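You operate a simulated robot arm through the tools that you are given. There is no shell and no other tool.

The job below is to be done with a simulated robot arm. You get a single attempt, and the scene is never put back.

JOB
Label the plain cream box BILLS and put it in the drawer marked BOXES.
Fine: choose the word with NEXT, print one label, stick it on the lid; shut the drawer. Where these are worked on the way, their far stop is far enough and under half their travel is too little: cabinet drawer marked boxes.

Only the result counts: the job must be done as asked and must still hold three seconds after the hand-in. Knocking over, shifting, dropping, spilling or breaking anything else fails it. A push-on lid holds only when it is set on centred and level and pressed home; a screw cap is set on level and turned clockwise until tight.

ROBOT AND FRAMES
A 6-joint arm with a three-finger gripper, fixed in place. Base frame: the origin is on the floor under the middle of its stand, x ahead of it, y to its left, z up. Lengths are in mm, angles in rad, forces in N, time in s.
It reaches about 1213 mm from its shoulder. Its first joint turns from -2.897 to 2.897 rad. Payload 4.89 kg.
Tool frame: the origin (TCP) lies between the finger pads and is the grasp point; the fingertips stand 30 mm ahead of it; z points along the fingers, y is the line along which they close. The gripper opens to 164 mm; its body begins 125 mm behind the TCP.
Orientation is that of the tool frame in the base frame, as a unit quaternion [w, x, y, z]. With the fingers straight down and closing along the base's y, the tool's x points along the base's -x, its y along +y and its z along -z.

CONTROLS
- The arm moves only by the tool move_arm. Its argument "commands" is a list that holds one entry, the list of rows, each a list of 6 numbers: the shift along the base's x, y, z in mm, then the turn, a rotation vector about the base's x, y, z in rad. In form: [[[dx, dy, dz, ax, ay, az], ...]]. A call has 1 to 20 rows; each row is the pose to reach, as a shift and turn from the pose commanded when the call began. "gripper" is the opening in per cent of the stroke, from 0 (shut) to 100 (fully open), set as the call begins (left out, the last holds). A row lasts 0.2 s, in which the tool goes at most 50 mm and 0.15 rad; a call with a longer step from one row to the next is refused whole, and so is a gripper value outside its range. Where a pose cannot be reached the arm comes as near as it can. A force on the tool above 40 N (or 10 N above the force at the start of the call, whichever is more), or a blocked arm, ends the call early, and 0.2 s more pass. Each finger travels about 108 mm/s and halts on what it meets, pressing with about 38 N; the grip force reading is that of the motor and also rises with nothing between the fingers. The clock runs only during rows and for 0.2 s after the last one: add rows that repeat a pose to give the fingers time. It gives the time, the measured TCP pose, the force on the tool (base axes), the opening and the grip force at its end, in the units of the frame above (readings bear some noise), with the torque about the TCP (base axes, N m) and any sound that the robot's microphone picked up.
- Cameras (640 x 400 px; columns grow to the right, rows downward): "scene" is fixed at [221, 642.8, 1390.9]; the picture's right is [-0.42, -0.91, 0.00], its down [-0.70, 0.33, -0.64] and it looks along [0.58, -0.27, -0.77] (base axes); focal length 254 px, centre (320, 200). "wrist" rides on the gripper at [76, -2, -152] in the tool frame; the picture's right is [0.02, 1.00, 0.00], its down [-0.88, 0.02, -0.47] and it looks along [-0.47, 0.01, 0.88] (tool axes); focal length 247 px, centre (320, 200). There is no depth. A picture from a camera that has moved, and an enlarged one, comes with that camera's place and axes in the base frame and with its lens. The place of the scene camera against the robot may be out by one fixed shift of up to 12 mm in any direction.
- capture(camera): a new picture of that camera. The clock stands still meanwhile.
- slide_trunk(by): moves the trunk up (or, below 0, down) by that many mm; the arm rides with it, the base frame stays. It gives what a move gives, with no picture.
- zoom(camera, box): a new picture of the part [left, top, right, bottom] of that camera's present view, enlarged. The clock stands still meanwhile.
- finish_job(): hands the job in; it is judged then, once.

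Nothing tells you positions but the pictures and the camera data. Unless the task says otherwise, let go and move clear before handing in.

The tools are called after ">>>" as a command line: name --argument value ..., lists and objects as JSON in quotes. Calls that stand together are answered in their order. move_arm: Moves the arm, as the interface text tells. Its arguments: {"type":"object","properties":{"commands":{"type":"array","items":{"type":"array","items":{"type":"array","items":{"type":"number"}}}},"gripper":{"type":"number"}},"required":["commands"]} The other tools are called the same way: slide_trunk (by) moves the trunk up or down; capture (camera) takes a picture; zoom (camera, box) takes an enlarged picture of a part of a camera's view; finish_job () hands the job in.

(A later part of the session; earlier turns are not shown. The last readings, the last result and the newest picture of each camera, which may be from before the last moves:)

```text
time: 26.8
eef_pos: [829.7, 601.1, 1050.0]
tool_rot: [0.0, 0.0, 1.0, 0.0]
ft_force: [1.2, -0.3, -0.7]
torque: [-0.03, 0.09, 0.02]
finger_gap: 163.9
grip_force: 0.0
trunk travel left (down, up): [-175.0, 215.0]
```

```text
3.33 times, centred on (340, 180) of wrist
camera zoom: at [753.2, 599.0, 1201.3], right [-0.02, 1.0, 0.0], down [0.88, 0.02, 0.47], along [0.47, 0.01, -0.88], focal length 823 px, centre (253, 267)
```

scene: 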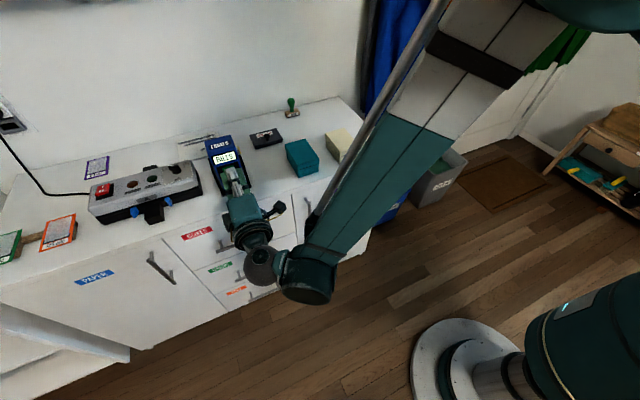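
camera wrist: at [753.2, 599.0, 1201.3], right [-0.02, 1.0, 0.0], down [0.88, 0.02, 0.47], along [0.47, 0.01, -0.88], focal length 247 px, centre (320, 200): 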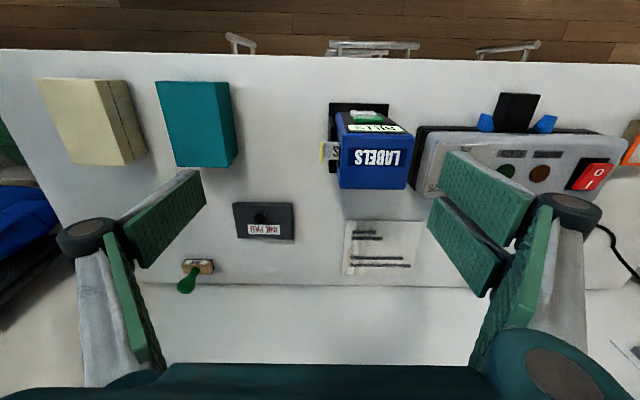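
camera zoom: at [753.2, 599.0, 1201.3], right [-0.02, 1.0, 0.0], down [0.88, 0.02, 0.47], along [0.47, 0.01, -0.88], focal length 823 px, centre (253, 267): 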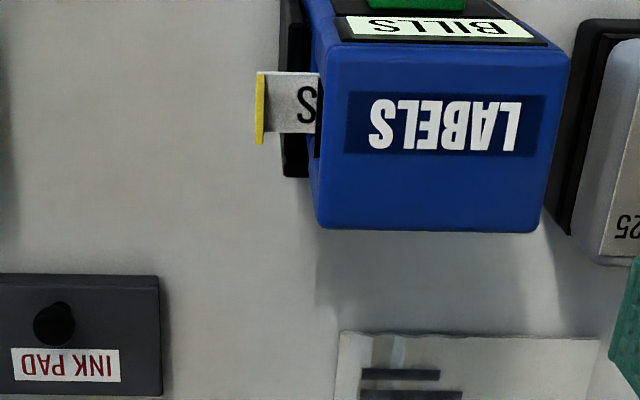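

The tab is at about y=603, spanning x 827–854, and the block's side is near y=624, so the gap for the +y fingers is tight. I'll set a small opening here in free air and measure the finger thickness.

>>> move_arm --commands '[[[5, -5, -10, 0, 0, 0], [11, -5, -25, 0, 0, 0], [11, -5, -25, 0, 0, 0], [11, -5, -25, 0, 0, 0], [11, -5, -25, 0, 0, 0]]]' --gripper 9

>>> capture --camera "wrist"

>>> zoom --camera "wrist" --box '[240, 90, 440, 290]'

>>> zoom --camera "scene" --box '[180, 60, 300, 190]'

```text
time: 28.0
eef_pos: [840.2, 597.1, 1024.6]
tool_rot: [0.001, 0.0, 1.0, -0.001]
ft_force: [-0.1, 0.1, -0.7]
torque: [-0.02, 0.03, -0.02]
finger_gap: 15.0
grip_force: 0.1
trunk travel left (down, up): [-175.0, 215.0]
```

```text
taken
camera wrist: at [763.5, 595.3, 1176.1], right [-0.02, 1.0, 0.0], down [0.88, 0.02, 0.47], along [0.47, 0.01, -0.88], focal length 247 px, centre (320, 200)
```

wrist: 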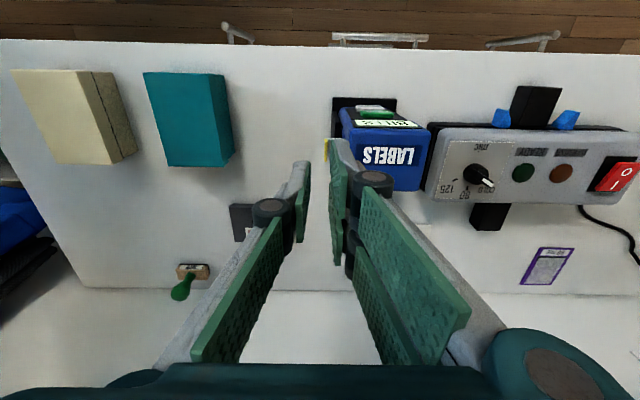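

```text
2.00 times, centred on (340, 190) of wrist
camera zoom: at [763.5, 595.3, 1176.1], right [-0.02, 1.0, 0.0], down [0.88, 0.02, 0.47], along [0.47, 0.01, -0.88], focal length 494 px, centre (280, 220)
```

zoom: 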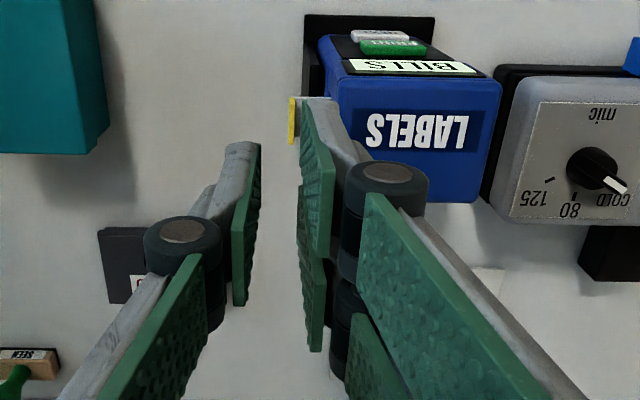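

```text
3.08 times, centred on (240, 125) of scene
camera zoom: at [221.0, 642.8, 1390.9], right [-0.42, -0.91, 0.0], down [-0.7, 0.33, -0.64], along [0.58, -0.27, -0.77], focal length 781 px, centre (566, 431)
```

zoom: 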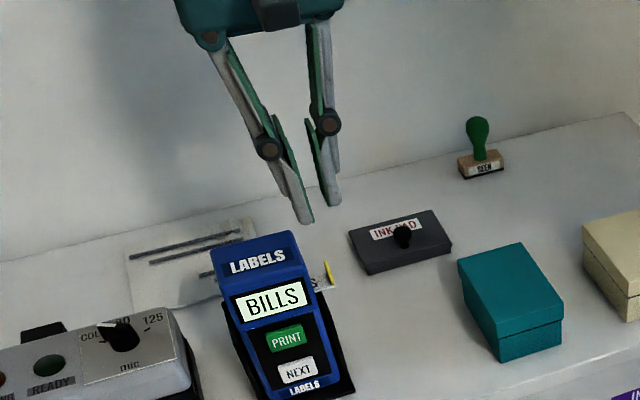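

The fingers are about 13 mm thick at the tip and 17 mm near the knuckle. I'll zoom in tightly on the tab and the block's side to get the gap accurately.

>>> zoom --camera "wrist" --box '[310, 90, 390, 190]'

>>> zoom --camera "scene" --box '[210, 90, 260, 180]'

```text
4.00 times, centred on (350, 140) of wrist
camera zoom: at [763.5, 595.3, 1176.1], right [-0.02, 1.0, 0.0], down [0.88, 0.02, 0.47], along [0.47, 0.01, -0.88], focal length 988 px, centre (200, 440)
```

zoom: 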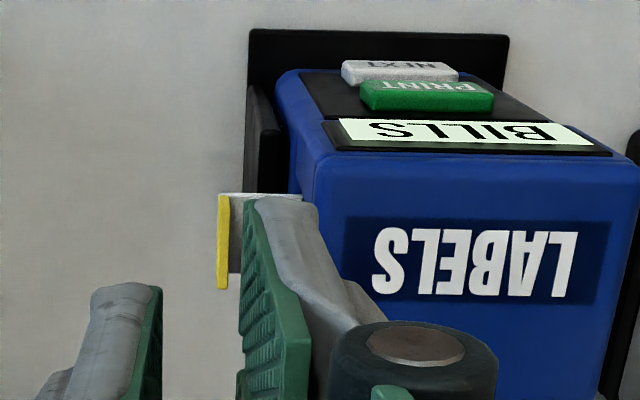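

```text
4.44 times, centred on (235, 135) of scene
camera zoom: at [221.0, 642.8, 1390.9], right [-0.42, -0.91, 0.0], down [-0.7, 0.33, -0.64], along [0.58, -0.27, -0.77], focal length 1128 px, centre (698, 489)
```

zoom: 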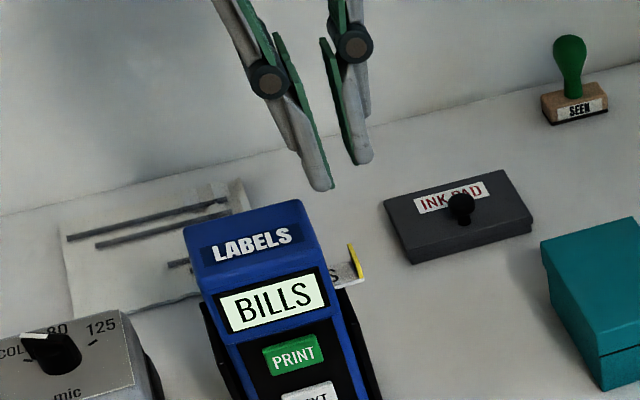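

The gap from the tab (y≈604.6) to the block's side (y≈623) is about 18 mm, so a finger fits if it is placed carefully. I'm shifting slightly in +y and lowering part-way, with the tips still above the tab, to check the clearance visually.

>>> move_arm --commands '[[[0, 2.5, -15, 0, 0, 0], [0, 2.5, -30, 0, 0, 0], [0, 2.5, -40, 0, 0, 0], [0, 2.5, -45, 0, 0, 0], [0, 2.5, -45, 0, 0, 0]]]'

>>> zoom --camera "wrist" --box '[280, 80, 400, 200]'

>>> zoom --camera "scene" --box '[205, 90, 275, 180]'

```text
time: 29.2
eef_pos: [841.3, 598.7, 979.0]
tool_rot: [0.0, 0.0, 1.0, 0.001]
ft_force: [0.5, -0.3, -0.1]
torque: [-0.03, 0.01, 0.0]
finger_gap: 14.9
grip_force: 0.0
trunk travel left (down, up): [-175.0, 215.0]
```

```text
3.33 times, centred on (340, 140) of wrist
camera zoom: at [763.5, 597.6, 1130.7], right [-0.02, 1.0, 0.0], down [0.88, 0.02, 0.47], along [0.47, 0.01, -0.88], focal length 823 px, centre (253, 400)
```

zoom: 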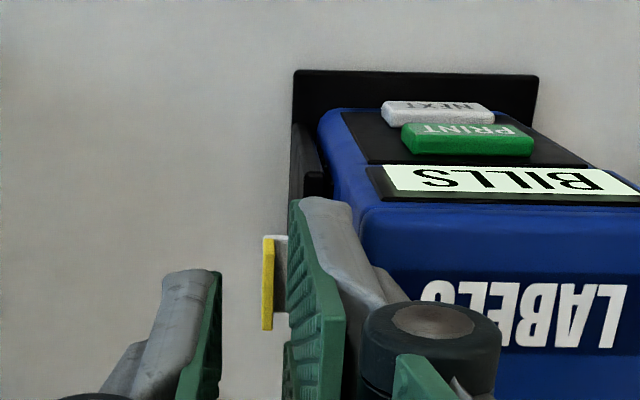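

```text
4.44 times, centred on (240, 135) of scene
camera zoom: at [221.0, 642.8, 1390.9], right [-0.42, -0.91, 0.0], down [-0.7, 0.33, -0.64], along [0.58, -0.27, -0.77], focal length 1128 px, centre (676, 489)
```

zoom: 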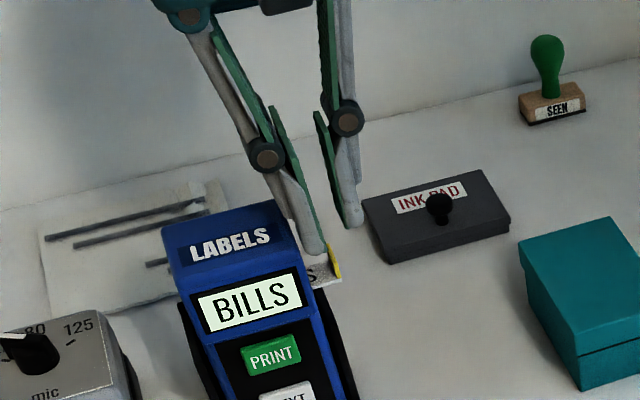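

The finger clears the tab by about 2 mm and the block by about 3 mm. I'm lowering slowly so the tips straddle the tab.

>>> move_arm --commands '[[[0, -0.4, -4, 0, 0, 0], [0, -0.4, -8, 0, 0, 0], [0, -0.4, -12, 0, 0, 0], [0, -0.4, -16, 0, 0, 0], [0, -0.4, -18, 0, 0, 0]]]'

>>> zoom --camera "wrist" --box '[280, 80, 400, 200]'

>>> zoom --camera "scene" --box '[205, 90, 275, 180]'

```text
time: 30.4
eef_pos: [839.1, 599.2, 960.3]
tool_rot: [0.0, 0.0, 1.0, 0.002]
ft_force: [-0.1, 0.4, 0.5]
torque: [0.03, -0.01, 0.0]
finger_gap: 14.6
grip_force: 0.0
trunk travel left (down, up): [-175.0, 215.0]
```

```text
3.33 times, centred on (340, 140) of wrist
camera zoom: at [763.2, 596.8, 1113.0], right [-0.02, 1.0, 0.0], down [0.88, 0.02, 0.47], along [0.47, 0.01, -0.88], focal length 823 px, centre (253, 400)
```

zoom: 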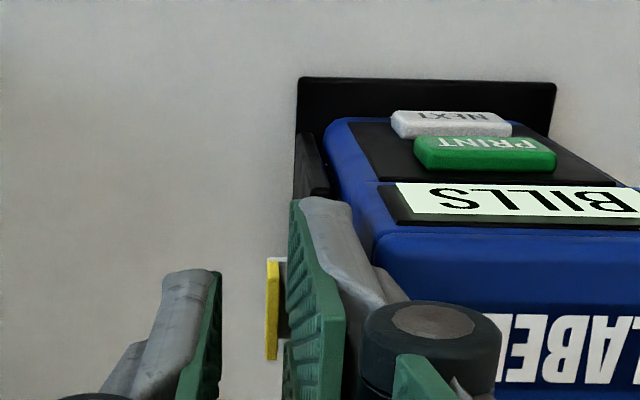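

```text
4.44 times, centred on (240, 135) of scene
camera zoom: at [221.0, 642.8, 1390.9], right [-0.42, -0.91, 0.0], down [-0.7, 0.33, -0.64], along [0.58, -0.27, -0.77], focal length 1128 px, centre (676, 489)
```

zoom: 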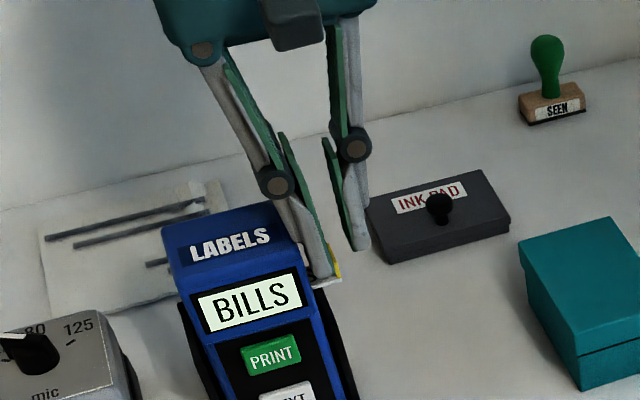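

No contact so far. I'm lowering the last ~14 mm.

>>> move_arm --commands '[[[0, 0, -4, 0, 0, 0], [0, 0, -8, 0, 0, 0], [0, 0, -12, 0, 0, 0], [0, 0, -14, 0, 0, 0]]]'

>>> zoom --camera "wrist" --box '[280, 80, 400, 200]'

>>> zoom --camera "scene" --box '[215, 100, 275, 170]'

```text
time: 31.4
eef_pos: [839.6, 599.8, 950.9]
tool_rot: [0.001, 0.0, 1.0, 0.0]
ft_force: [-0.4, -2.2, 30.4]
torque: [0.4, -0.06, 0.01]
finger_gap: 12.3
grip_force: 0.2
trunk travel left (down, up): [-175.0, 215.0]
stopped in row 4: the force on the tool passed its limit at 44 N (the readings are from after the stop); the commanded pose is now the measured one
```

```text
3.33 times, centred on (340, 140) of wrist
camera zoom: at [762.3, 596.4, 1102.8], right [-0.02, 1.0, 0.0], down [0.88, 0.02, 0.47], along [0.47, 0.01, -0.88], focal length 823 px, centre (253, 400)
```

zoom: 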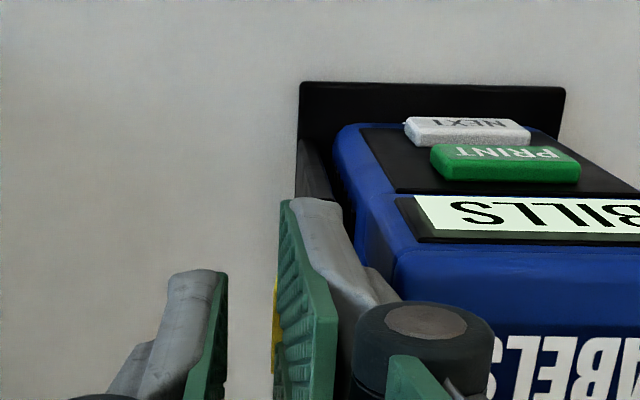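

```text
5.71 times, centred on (245, 135) of scene
camera zoom: at [221.0, 642.8, 1390.9], right [-0.42, -0.91, 0.0], down [-0.7, 0.33, -0.64], along [0.58, -0.27, -0.77], focal length 1450 px, centre (749, 571)
```

zoom: 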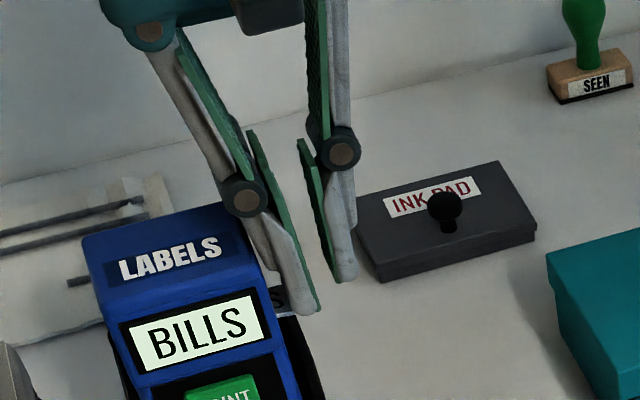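

The +y tips came to rest on the flat part of the label (the torque places the contact around y≈612), with the tab between the pads. I'm lifting 3 mm to unload, then closing on the tab.

>>> move_arm --commands '[[[0, 0, 1.5, 0, 0, 0], [0, 0, 3, 0, 0, 0], [0, 0, 3, 0, 0, 0]]]'

>>> zoom --camera "wrist" --box '[260, 80, 400, 220]'

>>> zoom --camera "scene" --box '[215, 100, 275, 170]'

```text
time: 32.2
eef_pos: [839.8, 599.4, 952.1]
tool_rot: [0.0, -0.001, 1.0, 0.001]
ft_force: [-4.6, -4.8, 7.9]
torque: [0.07, 0.07, 0.14]
finger_gap: 12.9
grip_force: 0.0
trunk travel left (down, up): [-175.0, 215.0]
```

```text
2.86 times, centred on (330, 150) of wrist
camera zoom: at [763.2, 596.9, 1103.6], right [-0.02, 1.0, 0.0], down [0.88, 0.02, 0.47], along [0.47, 0.01, -0.88], focal length 706 px, centre (291, 343)
```

zoom: 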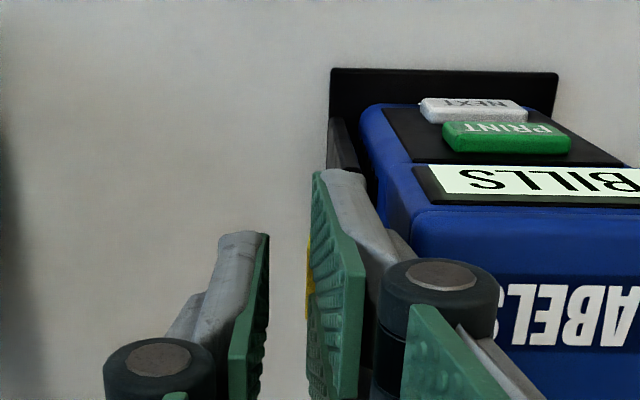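

```text
5.71 times, centred on (245, 135) of scene
camera zoom: at [221.0, 642.8, 1390.9], right [-0.42, -0.91, 0.0], down [-0.7, 0.33, -0.64], along [0.58, -0.27, -0.77], focal length 1450 px, centre (749, 571)
```

zoom: 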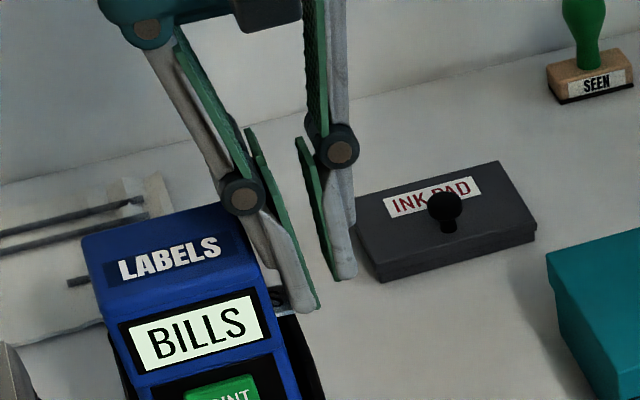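

The +y finger is lightly wedged against the block, so closing will move it away from there and onto the tab. I'm closing the gripper now.

>>> move_arm --commands '[[[0, 0, 0, 0, 0, 0], [0, 0, 0, 0, 0, 0], [0, 0, 0, 0, 0, 0]]]' --gripper 0

>>> zoom --camera "wrist" --box '[260, 80, 400, 220]'

>>> zoom --camera "scene" --box '[215, 100, 275, 170]'

```text
time: 33.0
eef_pos: [840.4, 599.0, 951.0]
tool_rot: [0.0, 0.0, 1.0, 0.002]
ft_force: [0.2, 0.1, 1.8]
torque: [0.01, 0.02, -0.01]
finger_gap: 0.0
grip_force: 38.3
trunk travel left (down, up): [-175.0, 215.0]
```

```text
2.86 times, centred on (330, 150) of wrist
camera zoom: at [763.6, 597.3, 1103.3], right [-0.02, 1.0, 0.0], down [0.88, 0.02, 0.47], along [0.47, 0.01, -0.88], focal length 706 px, centre (291, 343)
```

zoom: 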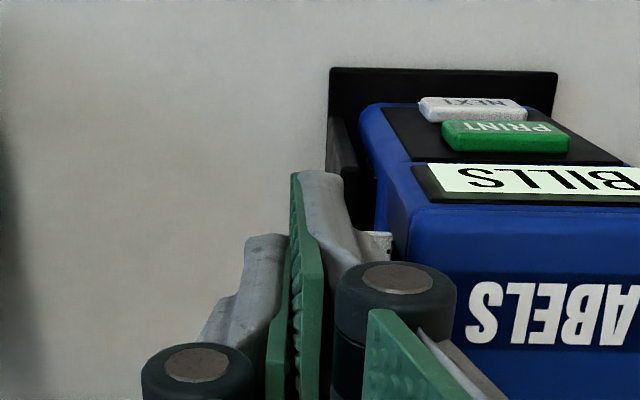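

```text
5.71 times, centred on (245, 135) of scene
camera zoom: at [221.0, 642.8, 1390.9], right [-0.42, -0.91, 0.0], down [-0.7, 0.33, -0.64], along [0.58, -0.27, -0.77], focal length 1450 px, centre (749, 571)
```

zoom: 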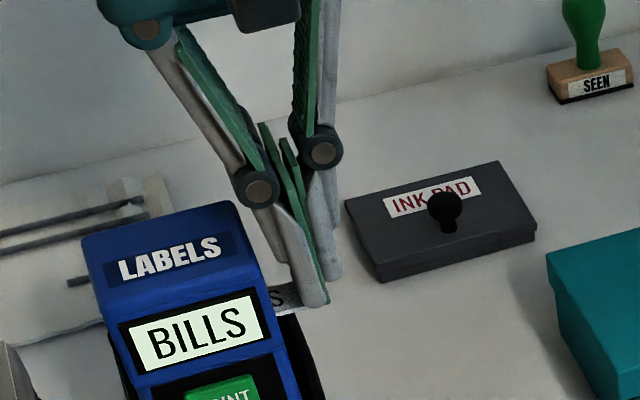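

The gap reads 0, so I doubt the tab is between the pads. I'll look closely before moving.

>>> zoom --camera "scene" --box '[235, 130, 260, 160]'

>>> zoom --camera "wrist" --box '[300, 120, 360, 200]'

```text
13.33 times, centred on (248, 145) of scene
camera zoom: at [221.0, 642.8, 1390.9], right [-0.42, -0.91, 0.0], down [-0.7, 0.33, -0.64], along [0.58, -0.27, -0.77], focal length 3384 px, centre (1287, 933)
```

zoom: 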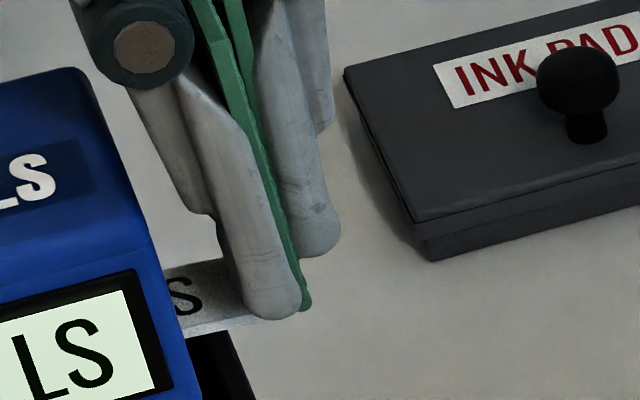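

```text
5.00 times, centred on (330, 160) of wrist
camera zoom: at [763.6, 597.3, 1103.3], right [-0.02, 1.0, 0.0], down [0.88, 0.02, 0.47], along [0.47, 0.01, -0.88], focal length 1235 px, centre (270, 400)
```

zoom: 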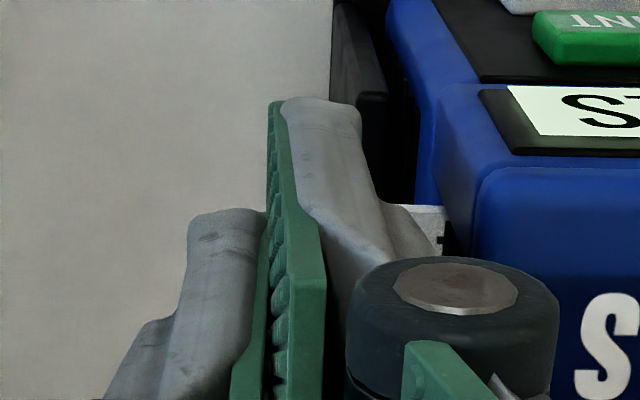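

The tab is hidden behind the +y finger. I'll move 5 mm in −y, the pull direction, to see whether the label follows.

>>> move_arm --commands '[[[0, -2, 0, 0, 0, 0], [0, -4, 0, 0, 0, 0], [0, -5, 0, 0, 0, 0]]]'

>>> zoom --camera "scene" --box '[235, 130, 260, 160]'

>>> zoom --camera "wrist" --box '[300, 120, 360, 200]'

```text
time: 33.8
eef_pos: [839.9, 593.4, 952.0]
tool_rot: [0.0, 0.0, 1.0, 0.001]
ft_force: [0.2, 0.2, 0.0]
torque: [0.01, 0.01, 0.02]
finger_gap: 0.1
grip_force: 38.0
trunk travel left (down, up): [-175.0, 215.0]
```

```text
13.33 times, centred on (248, 145) of scene
camera zoom: at [221.0, 642.8, 1390.9], right [-0.42, -0.91, 0.0], down [-0.7, 0.33, -0.64], along [0.58, -0.27, -0.77], focal length 3384 px, centre (1287, 933)
```

zoom: 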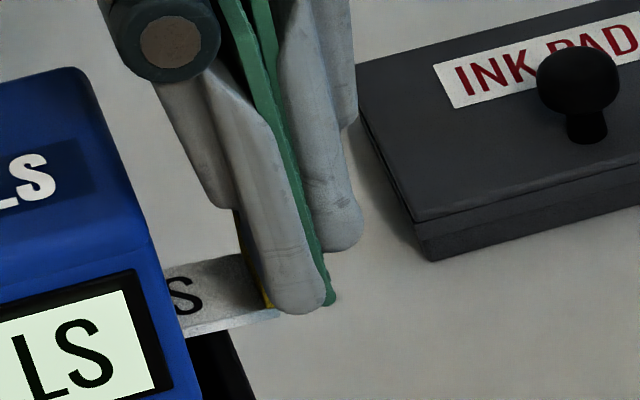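

```text
5.00 times, centred on (330, 160) of wrist
camera zoom: at [763.3, 592.3, 1103.2], right [-0.02, 1.0, 0.0], down [0.88, 0.02, 0.47], along [0.47, 0.01, -0.88], focal length 1235 px, centre (270, 400)
```

zoom: 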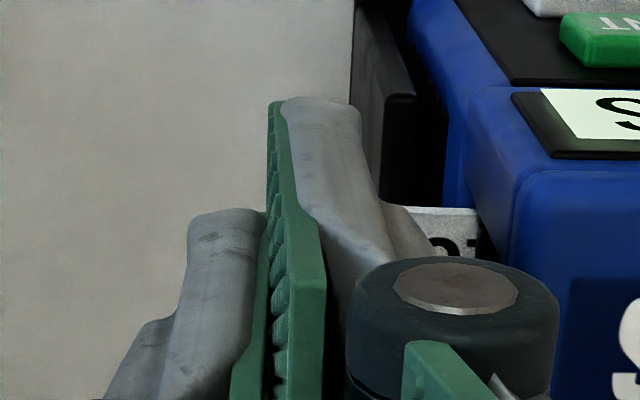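

The label hasn't moved: the tips came down on the tab's top edge because the block pushed the finger inward. I'll rise, lean the gripper about 10° so the finger's back clears the block, and re-approach.

>>> move_arm --commands '[[[0, -2, 8, 0, 0, 0], [0, -4, 20, 0, 0, 0], [0, -4, 35, 0, 0, 0], [0, -4, 40, 0.09, 0, 0], [0, -4, 40, 0.1745, 0, 0], [0, -4, 40, 0.1745, 0, 0]]]'

>>> move_arm --commands '[[[0, 0, 0, 0, 0, 0], [0, 0, 0, 0, 0, 0]]]' --gripper 10

>>> zoom --camera "wrist" --box '[270, 80, 410, 220]'

>>> zoom --camera "scene" --box '[215, 100, 275, 170]'

```text
time: 35.2
eef_pos: [840.1, 588.5, 992.9]
tool_rot: [0.001, 0.0, 0.996, 0.088]
ft_force: [0.0, -0.5, -0.2]
torque: [0.03, 0.01, -0.01]
finger_gap: 0.1
grip_force: 37.7
trunk travel left (down, up): [-175.0, 215.0]
```

```text
time: 35.8
eef_pos: [839.3, 589.8, 992.9]
tool_rot: [0.001, 0.001, 0.996, 0.089]
ft_force: [0.1, 0.1, -0.3]
torque: [-0.05, 0.01, 0.03]
finger_gap: 16.6
grip_force: 0.1
trunk travel left (down, up): [-175.0, 215.0]
```

```text
2.86 times, centred on (340, 150) of wrist
camera zoom: at [762.7, 561.6, 1141.0], right [-0.02, 0.98, 0.17], down [0.88, -0.06, 0.47], along [0.47, 0.16, -0.87], focal length 706 px, centre (263, 343)
```

zoom: 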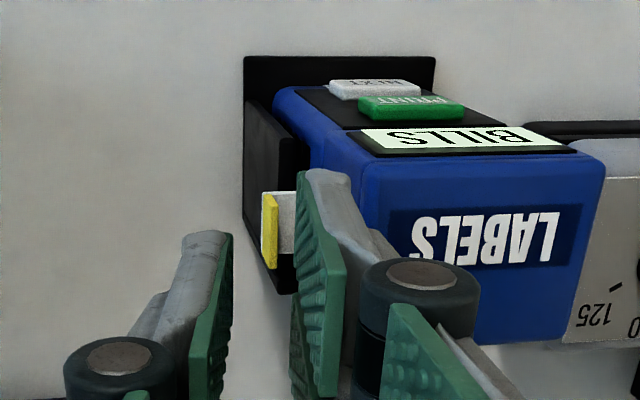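

```text
5.71 times, centred on (245, 135) of scene
camera zoom: at [221.0, 642.8, 1390.9], right [-0.42, -0.91, 0.0], down [-0.7, 0.33, -0.64], along [0.58, -0.27, -0.77], focal length 1450 px, centre (749, 571)
```

zoom: 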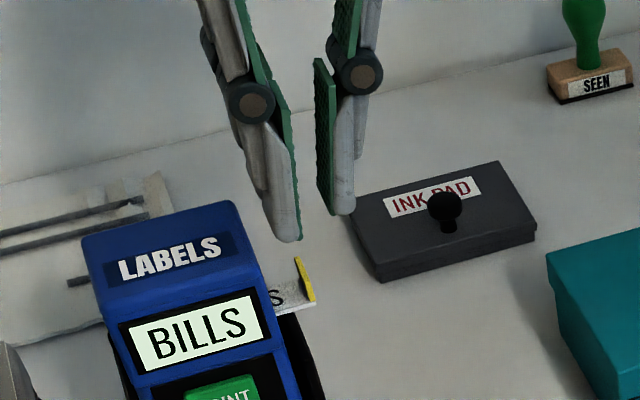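

The finger pushed the label in a little, so the tab is now near y≈605–607 and the gap is tighter. The single finger could fit into the open recess on the block's side, so I'll rise and spin the gripper 180° to put it on the +y side.

>>> move_arm --commands '[[[0, -10, 20, 0, 0, 0], [0, -20, 40, 0, -0.0243, 0.1379], [0, -20, 50, 0, -0.0486, 0.2758], [0, -20, 50, 0, -0.0729, 0.4137], [0, -20, 50, 0, -0.0972, 0.5516], [0, -20, 50, 0, -0.1215, 0.6895], [0, -20, 50, 0, -0.1458, 0.8274], [0, -20, 50, 0, -0.1701, 0.9653], [0, -20, 50, 0, -0.1944, 1.1032], [0, -20, 50, 0, -0.2187, 1.2411], [0, -20, 50, 0, -0.243, 1.379], [0, -20, 50, 0, -0.2727, 1.5472], [0, -20, 50, 0, -0.2727, 1.5472]]]'

>>> capture --camera "scene"

```text
refused: row 12 steps farther than a row can; nothing moved
```

```text
taken
```

scene: 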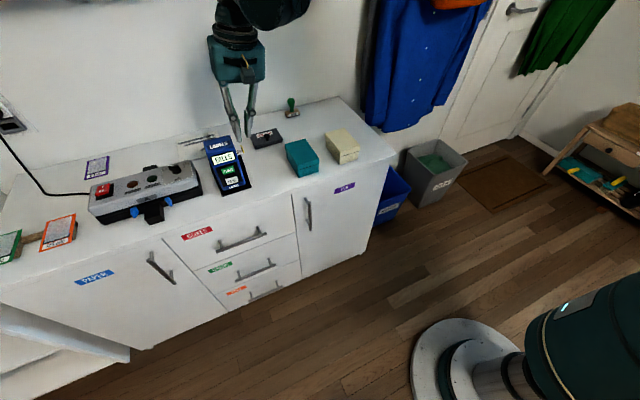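

The scene is unchanged. One row was too long, so I'm resending the spin with even steps.

>>> move_arm --commands '[[[0, -10, 20, 0, 0, 0], [0, -20, 40, 0, -0.0248, 0.1407], [0, -20, 50, 0, -0.0496, 0.2814], [0, -20, 50, 0, -0.0744, 0.4221], [0, -20, 50, 0, -0.0992, 0.5628], [0, -20, 50, 0, -0.124, 0.7035], [0, -20, 50, 0, -0.1488, 0.8442], [0, -20, 50, 0, -0.1736, 0.9849], [0, -20, 50, 0, -0.1984, 1.1256], [0, -20, 50, 0, -0.2232, 1.2663], [0, -20, 50, 0, -0.248, 1.407], [0, -20, 50, 0, -0.2728, 1.5477], [0, -20, 50, 0, -0.2728, 1.5477]]]'

>>> capture --camera "scene"

```text
time: 38.6
eef_pos: [840.1, 570.3, 1041.9]
tool_rot: [-0.061, 0.705, -0.704, -0.062]
ft_force: [0.3, -0.6, -1.3]
torque: [-0.02, 0.01, -0.02]
finger_gap: 16.5
grip_force: 0.1
trunk travel left (down, up): [-175.0, 215.0]
```

```text
taken
```

scene: 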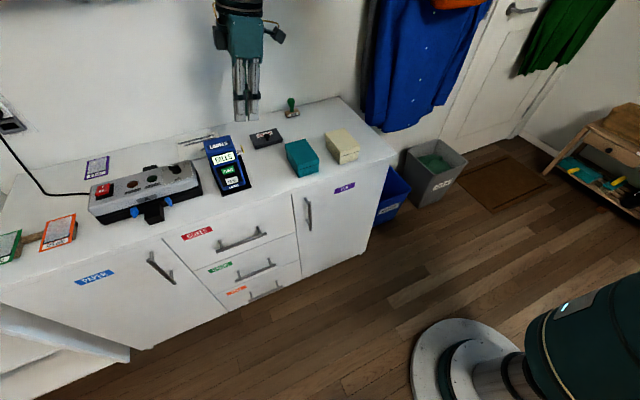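

This quarter-turn puts the camera on the −y side, facing the label exit. I'll take a close look here.

>>> capture --camera "wrist"

>>> zoom --camera "wrist" --box '[220, 100, 420, 240]'

```text
taken
camera wrist: at [841.7, 468.0, 1177.4], right [-1.0, -0.02, 0.0], down [-0.02, 0.79, 0.62], along [-0.01, 0.62, -0.79], focal length 247 px, centre (320, 200)
```

wrist: 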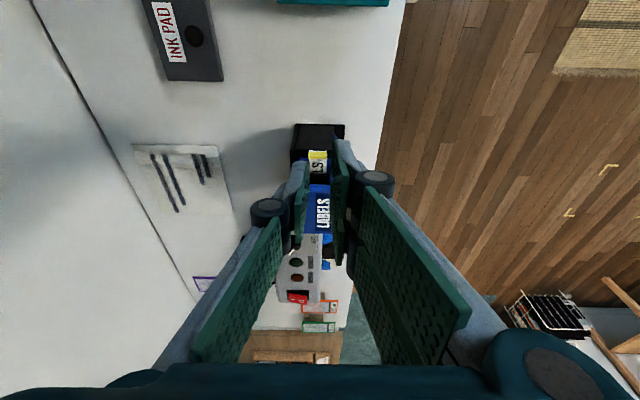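

```text
2.86 times, centred on (320, 170) of wrist
camera zoom: at [841.7, 468.0, 1177.4], right [-1.0, -0.02, 0.0], down [-0.02, 0.79, 0.62], along [-0.01, 0.62, -0.79], focal length 706 px, centre (320, 286)
```

zoom: 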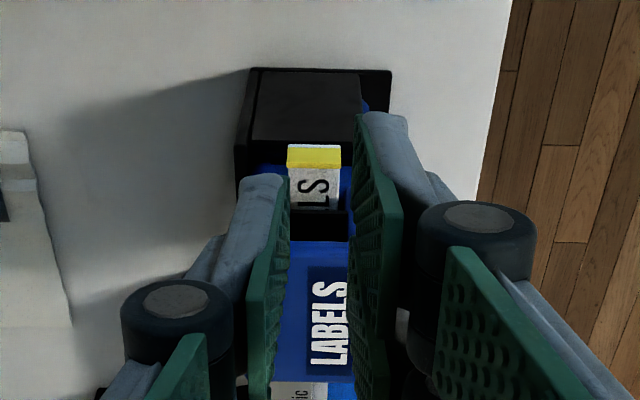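

The head has a recess roughly 14 mm deep at the label exit, and the single finger can enter it. I'm finishing the other quarter-turn and adding a little more lean (15° total).

>>> move_arm --commands '[[[0, 0, 0, 0, -0.0248, 0.1407], [0, 0, 0, 0, -0.0496, 0.2814], [0, 0, 0, 0, -0.0744, 0.4221], [0, 0, 0, 0, -0.0992, 0.5628], [0, 0, 0, 0, -0.124, 0.7035], [0, 0, 0, 0, -0.1488, 0.8442], [0, 0, 0, 0, -0.1736, 0.9849], [0, 0, 0, 0, -0.1984, 1.1256], [0, 0, 0, 0, -0.2232, 1.2663], [0, 0, 0, 0, -0.248, 1.407], [0, 0, 0, 0, -0.2726, 1.5467], [0, 0, 0, 0, -0.2726, 1.5467]]]'

>>> move_arm --commands '[[[0, 0, 0, 0.0873, 0, 0], [0, 0, 0, 0.0873, 0, 0]]]'

>>> capture --camera "wrist"

>>> capture --camera "scene"

```text
time: 41.2
eef_pos: [839.8, 570.2, 1041.9]
tool_rot: [-0.086, 0.996, 0.001, 0.0]
ft_force: [-0.5, 0.9, -0.2]
torque: [-0.03, 0.04, 0.0]
finger_gap: 16.3
grip_force: 0.1
trunk travel left (down, up): [-175.0, 215.0]
```

```text
time: 41.8
eef_pos: [839.6, 569.9, 1040.7]
tool_rot: [-0.13, 0.992, 0.0, 0.0]
ft_force: [-1.0, -0.1, 0.1]
torque: [-0.05, -0.02, 0.0]
finger_gap: 16.6
grip_force: 0.0
trunk travel left (down, up): [-175.0, 215.0]
```

```text
taken
camera wrist: at [916.7, 532.3, 1188.3], right [0.02, -0.97, -0.26], down [-0.88, -0.14, 0.45], along [-0.47, 0.22, -0.85], focal length 247 px, centre (320, 200)
```

wrist: 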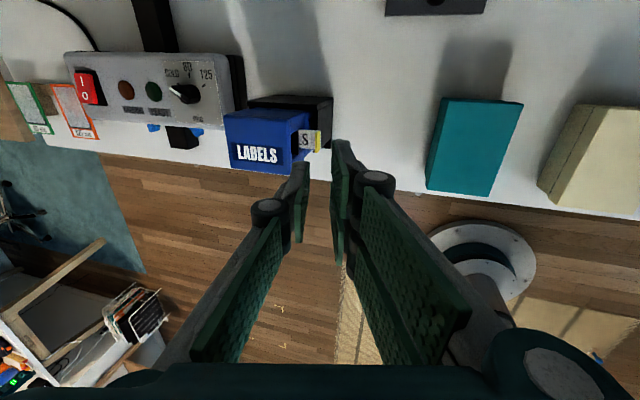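

```text
taken
```

scene: 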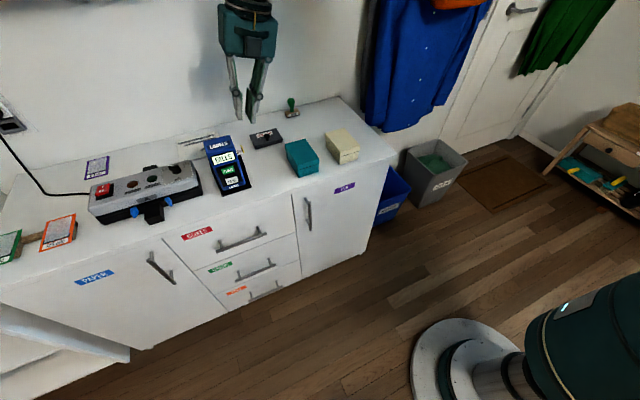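

The flip worked and the single finger is now on the +y side. I'll zoom in on the label exit from this viewpoint.

>>> zoom --camera "wrist" --box '[210, 80, 350, 200]'

>>> zoom --camera "wrist" --box '[285, 115, 335, 165]'

```text
3.33 times, centred on (280, 140) of wrist
camera zoom: at [916.7, 532.3, 1188.3], right [0.02, -0.97, -0.26], down [-0.88, -0.14, 0.45], along [-0.47, 0.22, -0.85], focal length 823 px, centre (453, 400)
```

zoom: 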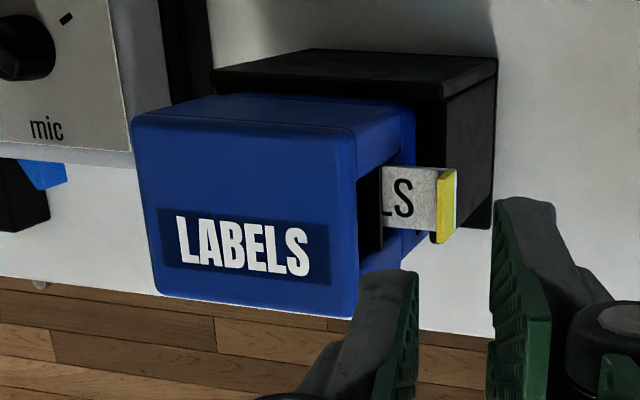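

```text
8.00 times, centred on (310, 140) of wrist
camera zoom: at [916.7, 532.3, 1188.3], right [0.02, -0.97, -0.26], down [-0.88, -0.14, 0.45], along [-0.47, 0.22, -0.85], focal length 1976 px, centre (400, 680)
```

zoom: 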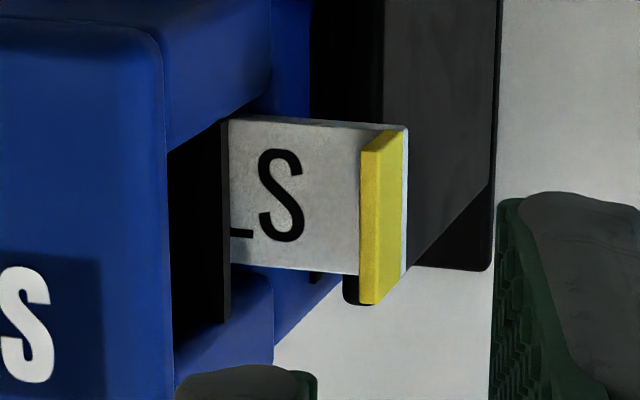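

From here the gap between tab and rim is about 18 mm and the recess is clear. I'm moving down to just above the tab to refine the alignment.

>>> move_arm --commands '[[[0, 8, -20, 0, 0, 0], [1, 16, -40, 0, 0, 0], [1.5, 20, -55, 0, 0, 0], [1.5, 22, -60, 0, 0, 0], [1.5, 22, -60, 0, 0, 0]]]'

>>> zoom --camera "wrist" --box '[230, 80, 370, 200]'

>>> zoom --camera "scene" --box '[215, 100, 275, 170]'

```text
time: 43.0
eef_pos: [840.2, 592.5, 980.6]
tool_rot: [-0.13, 0.992, 0.0, 0.001]
ft_force: [-0.6, 0.0, -0.5]
torque: [-0.01, 0.0, -0.05]
finger_gap: 16.4
grip_force: 0.1
trunk travel left (down, up): [-175.0, 215.0]
```

```text
3.33 times, centred on (300, 140) of wrist
camera zoom: at [916.9, 554.6, 1127.3], right [0.02, -0.97, -0.26], down [-0.88, -0.14, 0.45], along [-0.47, 0.22, -0.85], focal length 823 px, centre (387, 400)
```

zoom: 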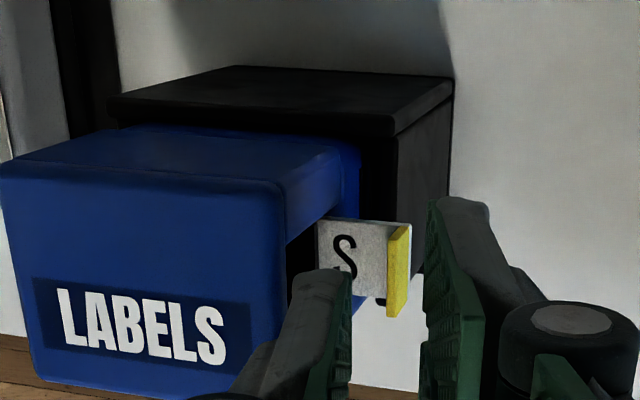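

```text
5.71 times, centred on (245, 135) of scene
camera zoom: at [221.0, 642.8, 1390.9], right [-0.42, -0.91, 0.0], down [-0.7, 0.33, -0.64], along [0.58, -0.27, -0.77], focal length 1450 px, centre (749, 571)
```

zoom: 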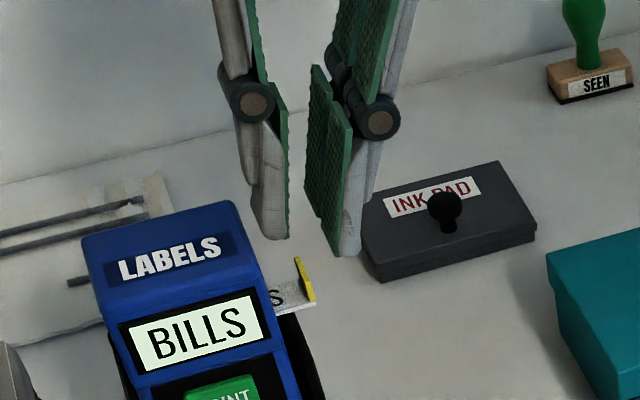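

The alignment looks good. I'm shifting +4 mm in y and lowering to just above the tab top for one more check.

>>> move_arm --commands '[[[0.5, 4.3, 0, 0, 0, 0], [0.5, 4.3, -8, 0, 0, 0], [0.5, 4.3, -16, 0, 0, 0], [0.5, 4.3, -22, 0, 0, 0], [0.5, 4.3, -22, 0, 0, 0]]]'

>>> zoom --camera "wrist" --box '[250, 100, 370, 200]'

>>> zoom --camera "scene" --box '[215, 100, 275, 170]'

```text
time: 44.2
eef_pos: [843.0, 597.1, 959.4]
tool_rot: [-0.13, 0.992, 0.001, 0.0]
ft_force: [0.4, -0.4, -0.5]
torque: [0.0, -0.01, 0.01]
finger_gap: 16.2
grip_force: 0.0
trunk travel left (down, up): [-175.0, 215.0]
```

```text
4.00 times, centred on (310, 150) of wrist
camera zoom: at [917.8, 558.9, 1106.2], right [0.02, -0.97, -0.26], down [-0.88, -0.14, 0.45], along [-0.47, 0.22, -0.85], focal length 988 px, centre (360, 400)
```

zoom: 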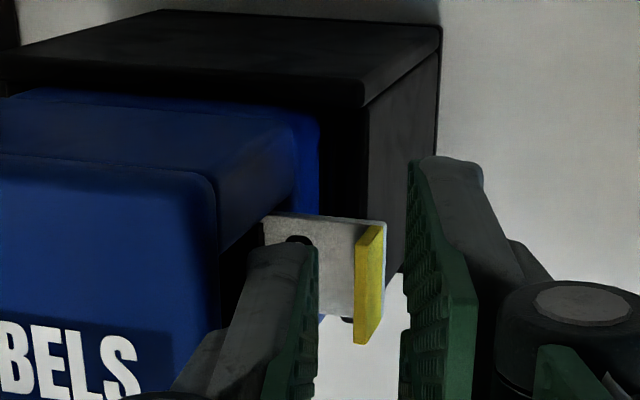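

```text
5.71 times, centred on (245, 135) of scene
camera zoom: at [221.0, 642.8, 1390.9], right [-0.42, -0.91, 0.0], down [-0.7, 0.33, -0.64], along [0.58, -0.27, -0.77], focal length 1450 px, centre (749, 571)
```

zoom: 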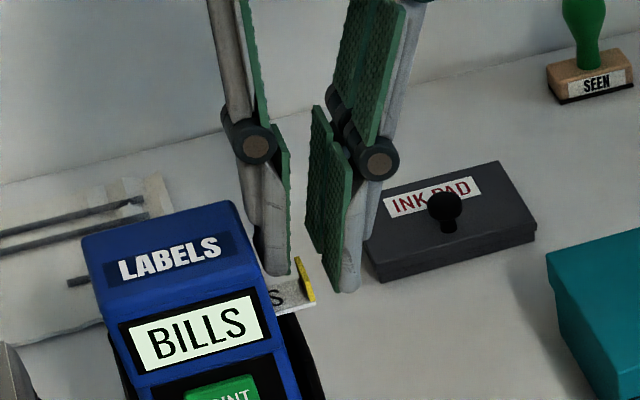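

The finger is clear of both the tab and the rim. I'm lowering the last 20 mm in small steps.

>>> move_arm --commands '[[[-1, -0.3, -4, 0, 0, 0], [-1, -0.3, -8, 0, 0, 0], [-1, -0.3, -11, 0, 0, 0]]]'

>>> zoom --camera "wrist" --box '[250, 100, 370, 200]'

```text
time: 45.0
eef_pos: [840.1, 596.5, 948.8]
tool_rot: [-0.13, 0.992, 0.001, 0.0]
ft_force: [0.3, 0.1, -0.3]
torque: [-0.01, -0.03, -0.02]
finger_gap: 16.5
grip_force: 0.0
trunk travel left (down, up): [-175.0, 215.0]
```

```text
4.00 times, centred on (310, 150) of wrist
camera zoom: at [917.3, 558.4, 1095.3], right [0.02, -0.97, -0.26], down [-0.88, -0.14, 0.45], along [-0.47, 0.22, -0.85], focal length 988 px, centre (360, 400)
```

zoom: 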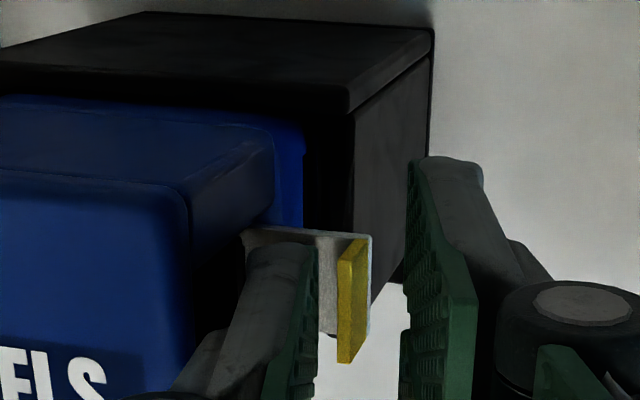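

There's no contact, and the tab sits between the fingers. I'm lowering 9 mm more.

>>> move_arm --commands '[[[0, 0, -3, 0, 0, 0], [0, 0, -6, 0, 0, 0], [0, 0, -9, 0, 0, 0]]]'

>>> zoom --camera "wrist" --box '[250, 100, 370, 200]'

>>> zoom --camera "scene" --box '[215, 100, 275, 170]'

```text
time: 45.8
eef_pos: [840.6, 595.8, 940.0]
tool_rot: [-0.129, 0.992, 0.0, 0.001]
ft_force: [-0.1, 0.0, -1.0]
torque: [0.01, -0.05, 0.02]
finger_gap: 16.4
grip_force: 0.0
trunk travel left (down, up): [-175.0, 215.0]
```

```text
4.00 times, centred on (310, 150) of wrist
camera zoom: at [917.3, 558.6, 1086.6], right [0.02, -0.97, -0.26], down [-0.88, -0.14, 0.45], along [-0.47, 0.22, -0.85], focal length 988 px, centre (360, 400)
```

zoom: 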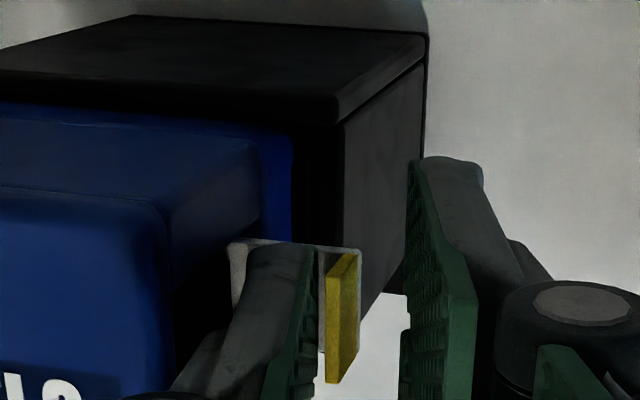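

```text
5.71 times, centred on (245, 135) of scene
camera zoom: at [221.0, 642.8, 1390.9], right [-0.42, -0.91, 0.0], down [-0.7, 0.33, -0.64], along [0.58, -0.27, -0.77], focal length 1450 px, centre (749, 571)
```

zoom: 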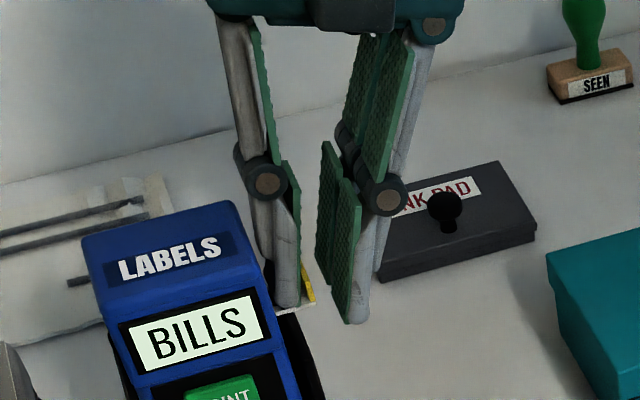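

The tab is between the pads with nothing touching. I'm lowering 2 mm more and closing.

>>> move_arm --commands '[[[0, 0, -2, 0, 0, 0], [0, 0, -2, 0, 0, 0]]]'

>>> move_arm --commands '[[[0, 0, 0, 0, 0, 0], [0, 0, 0, 0, 0, 0], [0, 0, 0, 0, 0, 0]]]' --gripper 0

>>> zoom --camera "wrist" --box '[250, 100, 370, 200]'

>>> zoom --camera "scene" --box '[215, 100, 275, 170]'

```text
time: 46.4
eef_pos: [841.0, 596.3, 938.3]
tool_rot: [-0.13, 0.992, 0.0, 0.0]
ft_force: [-0.5, 0.3, 0.7]
torque: [0.01, 0.0, 0.03]
finger_gap: 16.6
grip_force: 0.1
trunk travel left (down, up): [-175.0, 215.0]
```

```text
time: 47.2
eef_pos: [840.4, 596.5, 938.2]
tool_rot: [-0.13, 0.991, 0.0, 0.0]
ft_force: [-0.4, -0.6, -4.8]
torque: [-0.47, 0.02, 0.07]
finger_gap: 6.0
grip_force: 38.4
trunk travel left (down, up): [-175.0, 215.0]
```

```text
4.00 times, centred on (310, 150) of wrist
camera zoom: at [917.6, 558.4, 1084.2], right [0.02, -0.97, -0.26], down [-0.88, -0.14, 0.45], along [-0.47, 0.22, -0.85], focal length 988 px, centre (360, 400)
```

zoom: 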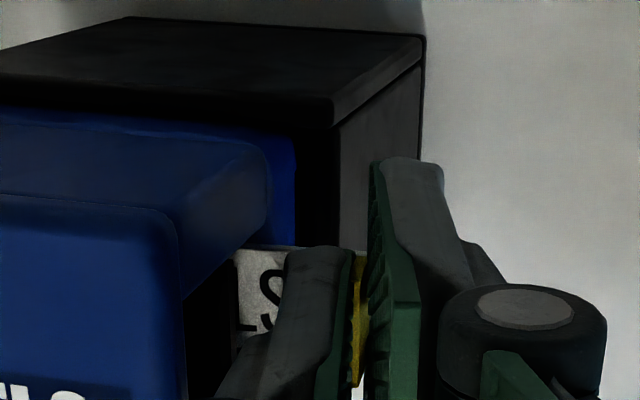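

```text
5.71 times, centred on (245, 135) of scene
camera zoom: at [221.0, 642.8, 1390.9], right [-0.42, -0.91, 0.0], down [-0.7, 0.33, -0.64], along [0.58, -0.27, -0.77], focal length 1450 px, centre (749, 571)
```

zoom: 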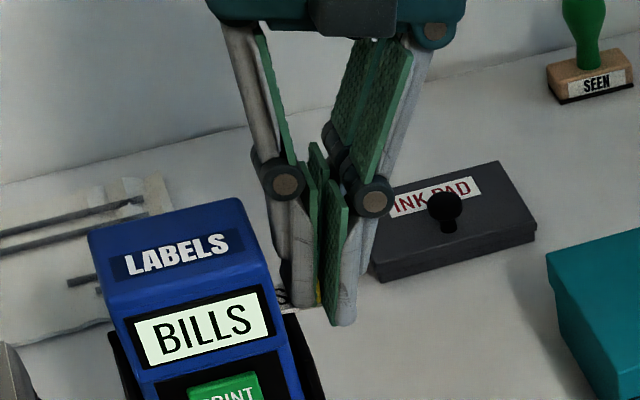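

The tab is gripped (gap 6 mm), but the device appears to have shifted or tilted slightly. I'll check how before pulling.

>>> zoom --camera "scene" --box '[190, 110, 290, 210]'

>>> capture --camera "wrist"

```text
4.00 times, centred on (240, 160) of scene
camera zoom: at [221.0, 642.8, 1390.9], right [-0.42, -0.91, 0.0], down [-0.7, 0.33, -0.64], along [0.58, -0.27, -0.77], focal length 1015 px, centre (640, 360)
```

zoom: 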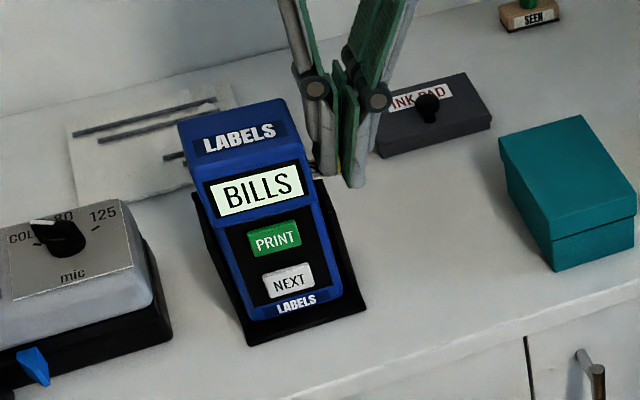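

```text
taken
camera wrist: at [917.6, 558.4, 1084.2], right [0.02, -0.97, -0.26], down [-0.88, -0.14, 0.45], along [-0.47, 0.22, -0.85], focal length 247 px, centre (320, 200)
```

wrist: 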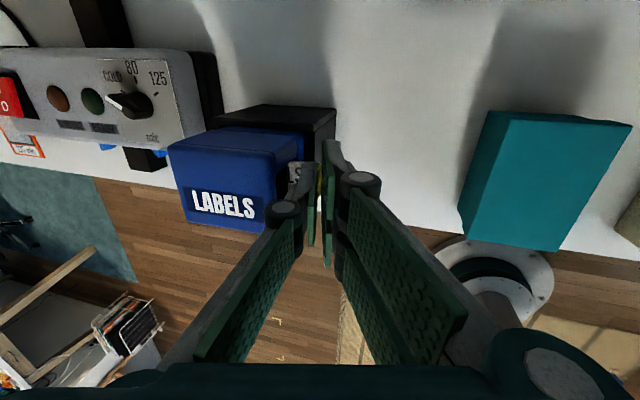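

I'll compare against the same high zoom I took earlier to measure any device movement exactly.

>>> zoom --camera "scene" --box '[235, 130, 260, 160]'

>>> zoom --camera "scene" --box '[190, 130, 290, 220]'

```text
13.33 times, centred on (248, 145) of scene
camera zoom: at [221.0, 642.8, 1390.9], right [-0.42, -0.91, 0.0], down [-0.7, 0.33, -0.64], along [0.58, -0.27, -0.77], focal length 3384 px, centre (1287, 933)
```

zoom: 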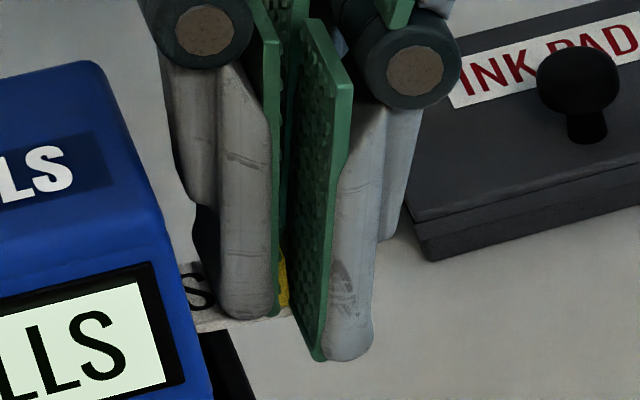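

```text
4.44 times, centred on (240, 175) of scene
camera zoom: at [221.0, 642.8, 1390.9], right [-0.42, -0.91, 0.0], down [-0.7, 0.33, -0.64], along [0.58, -0.27, -0.77], focal length 1128 px, centre (676, 311)
```

zoom: 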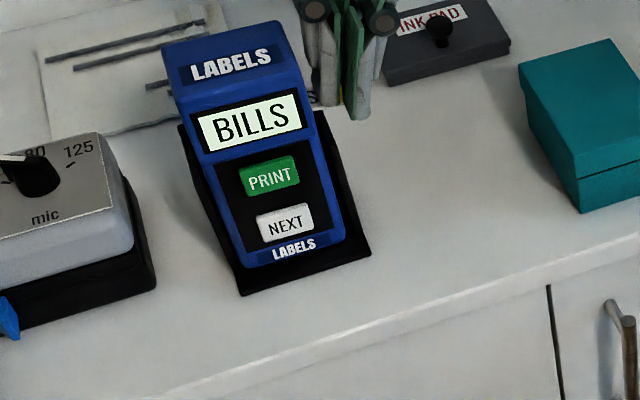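

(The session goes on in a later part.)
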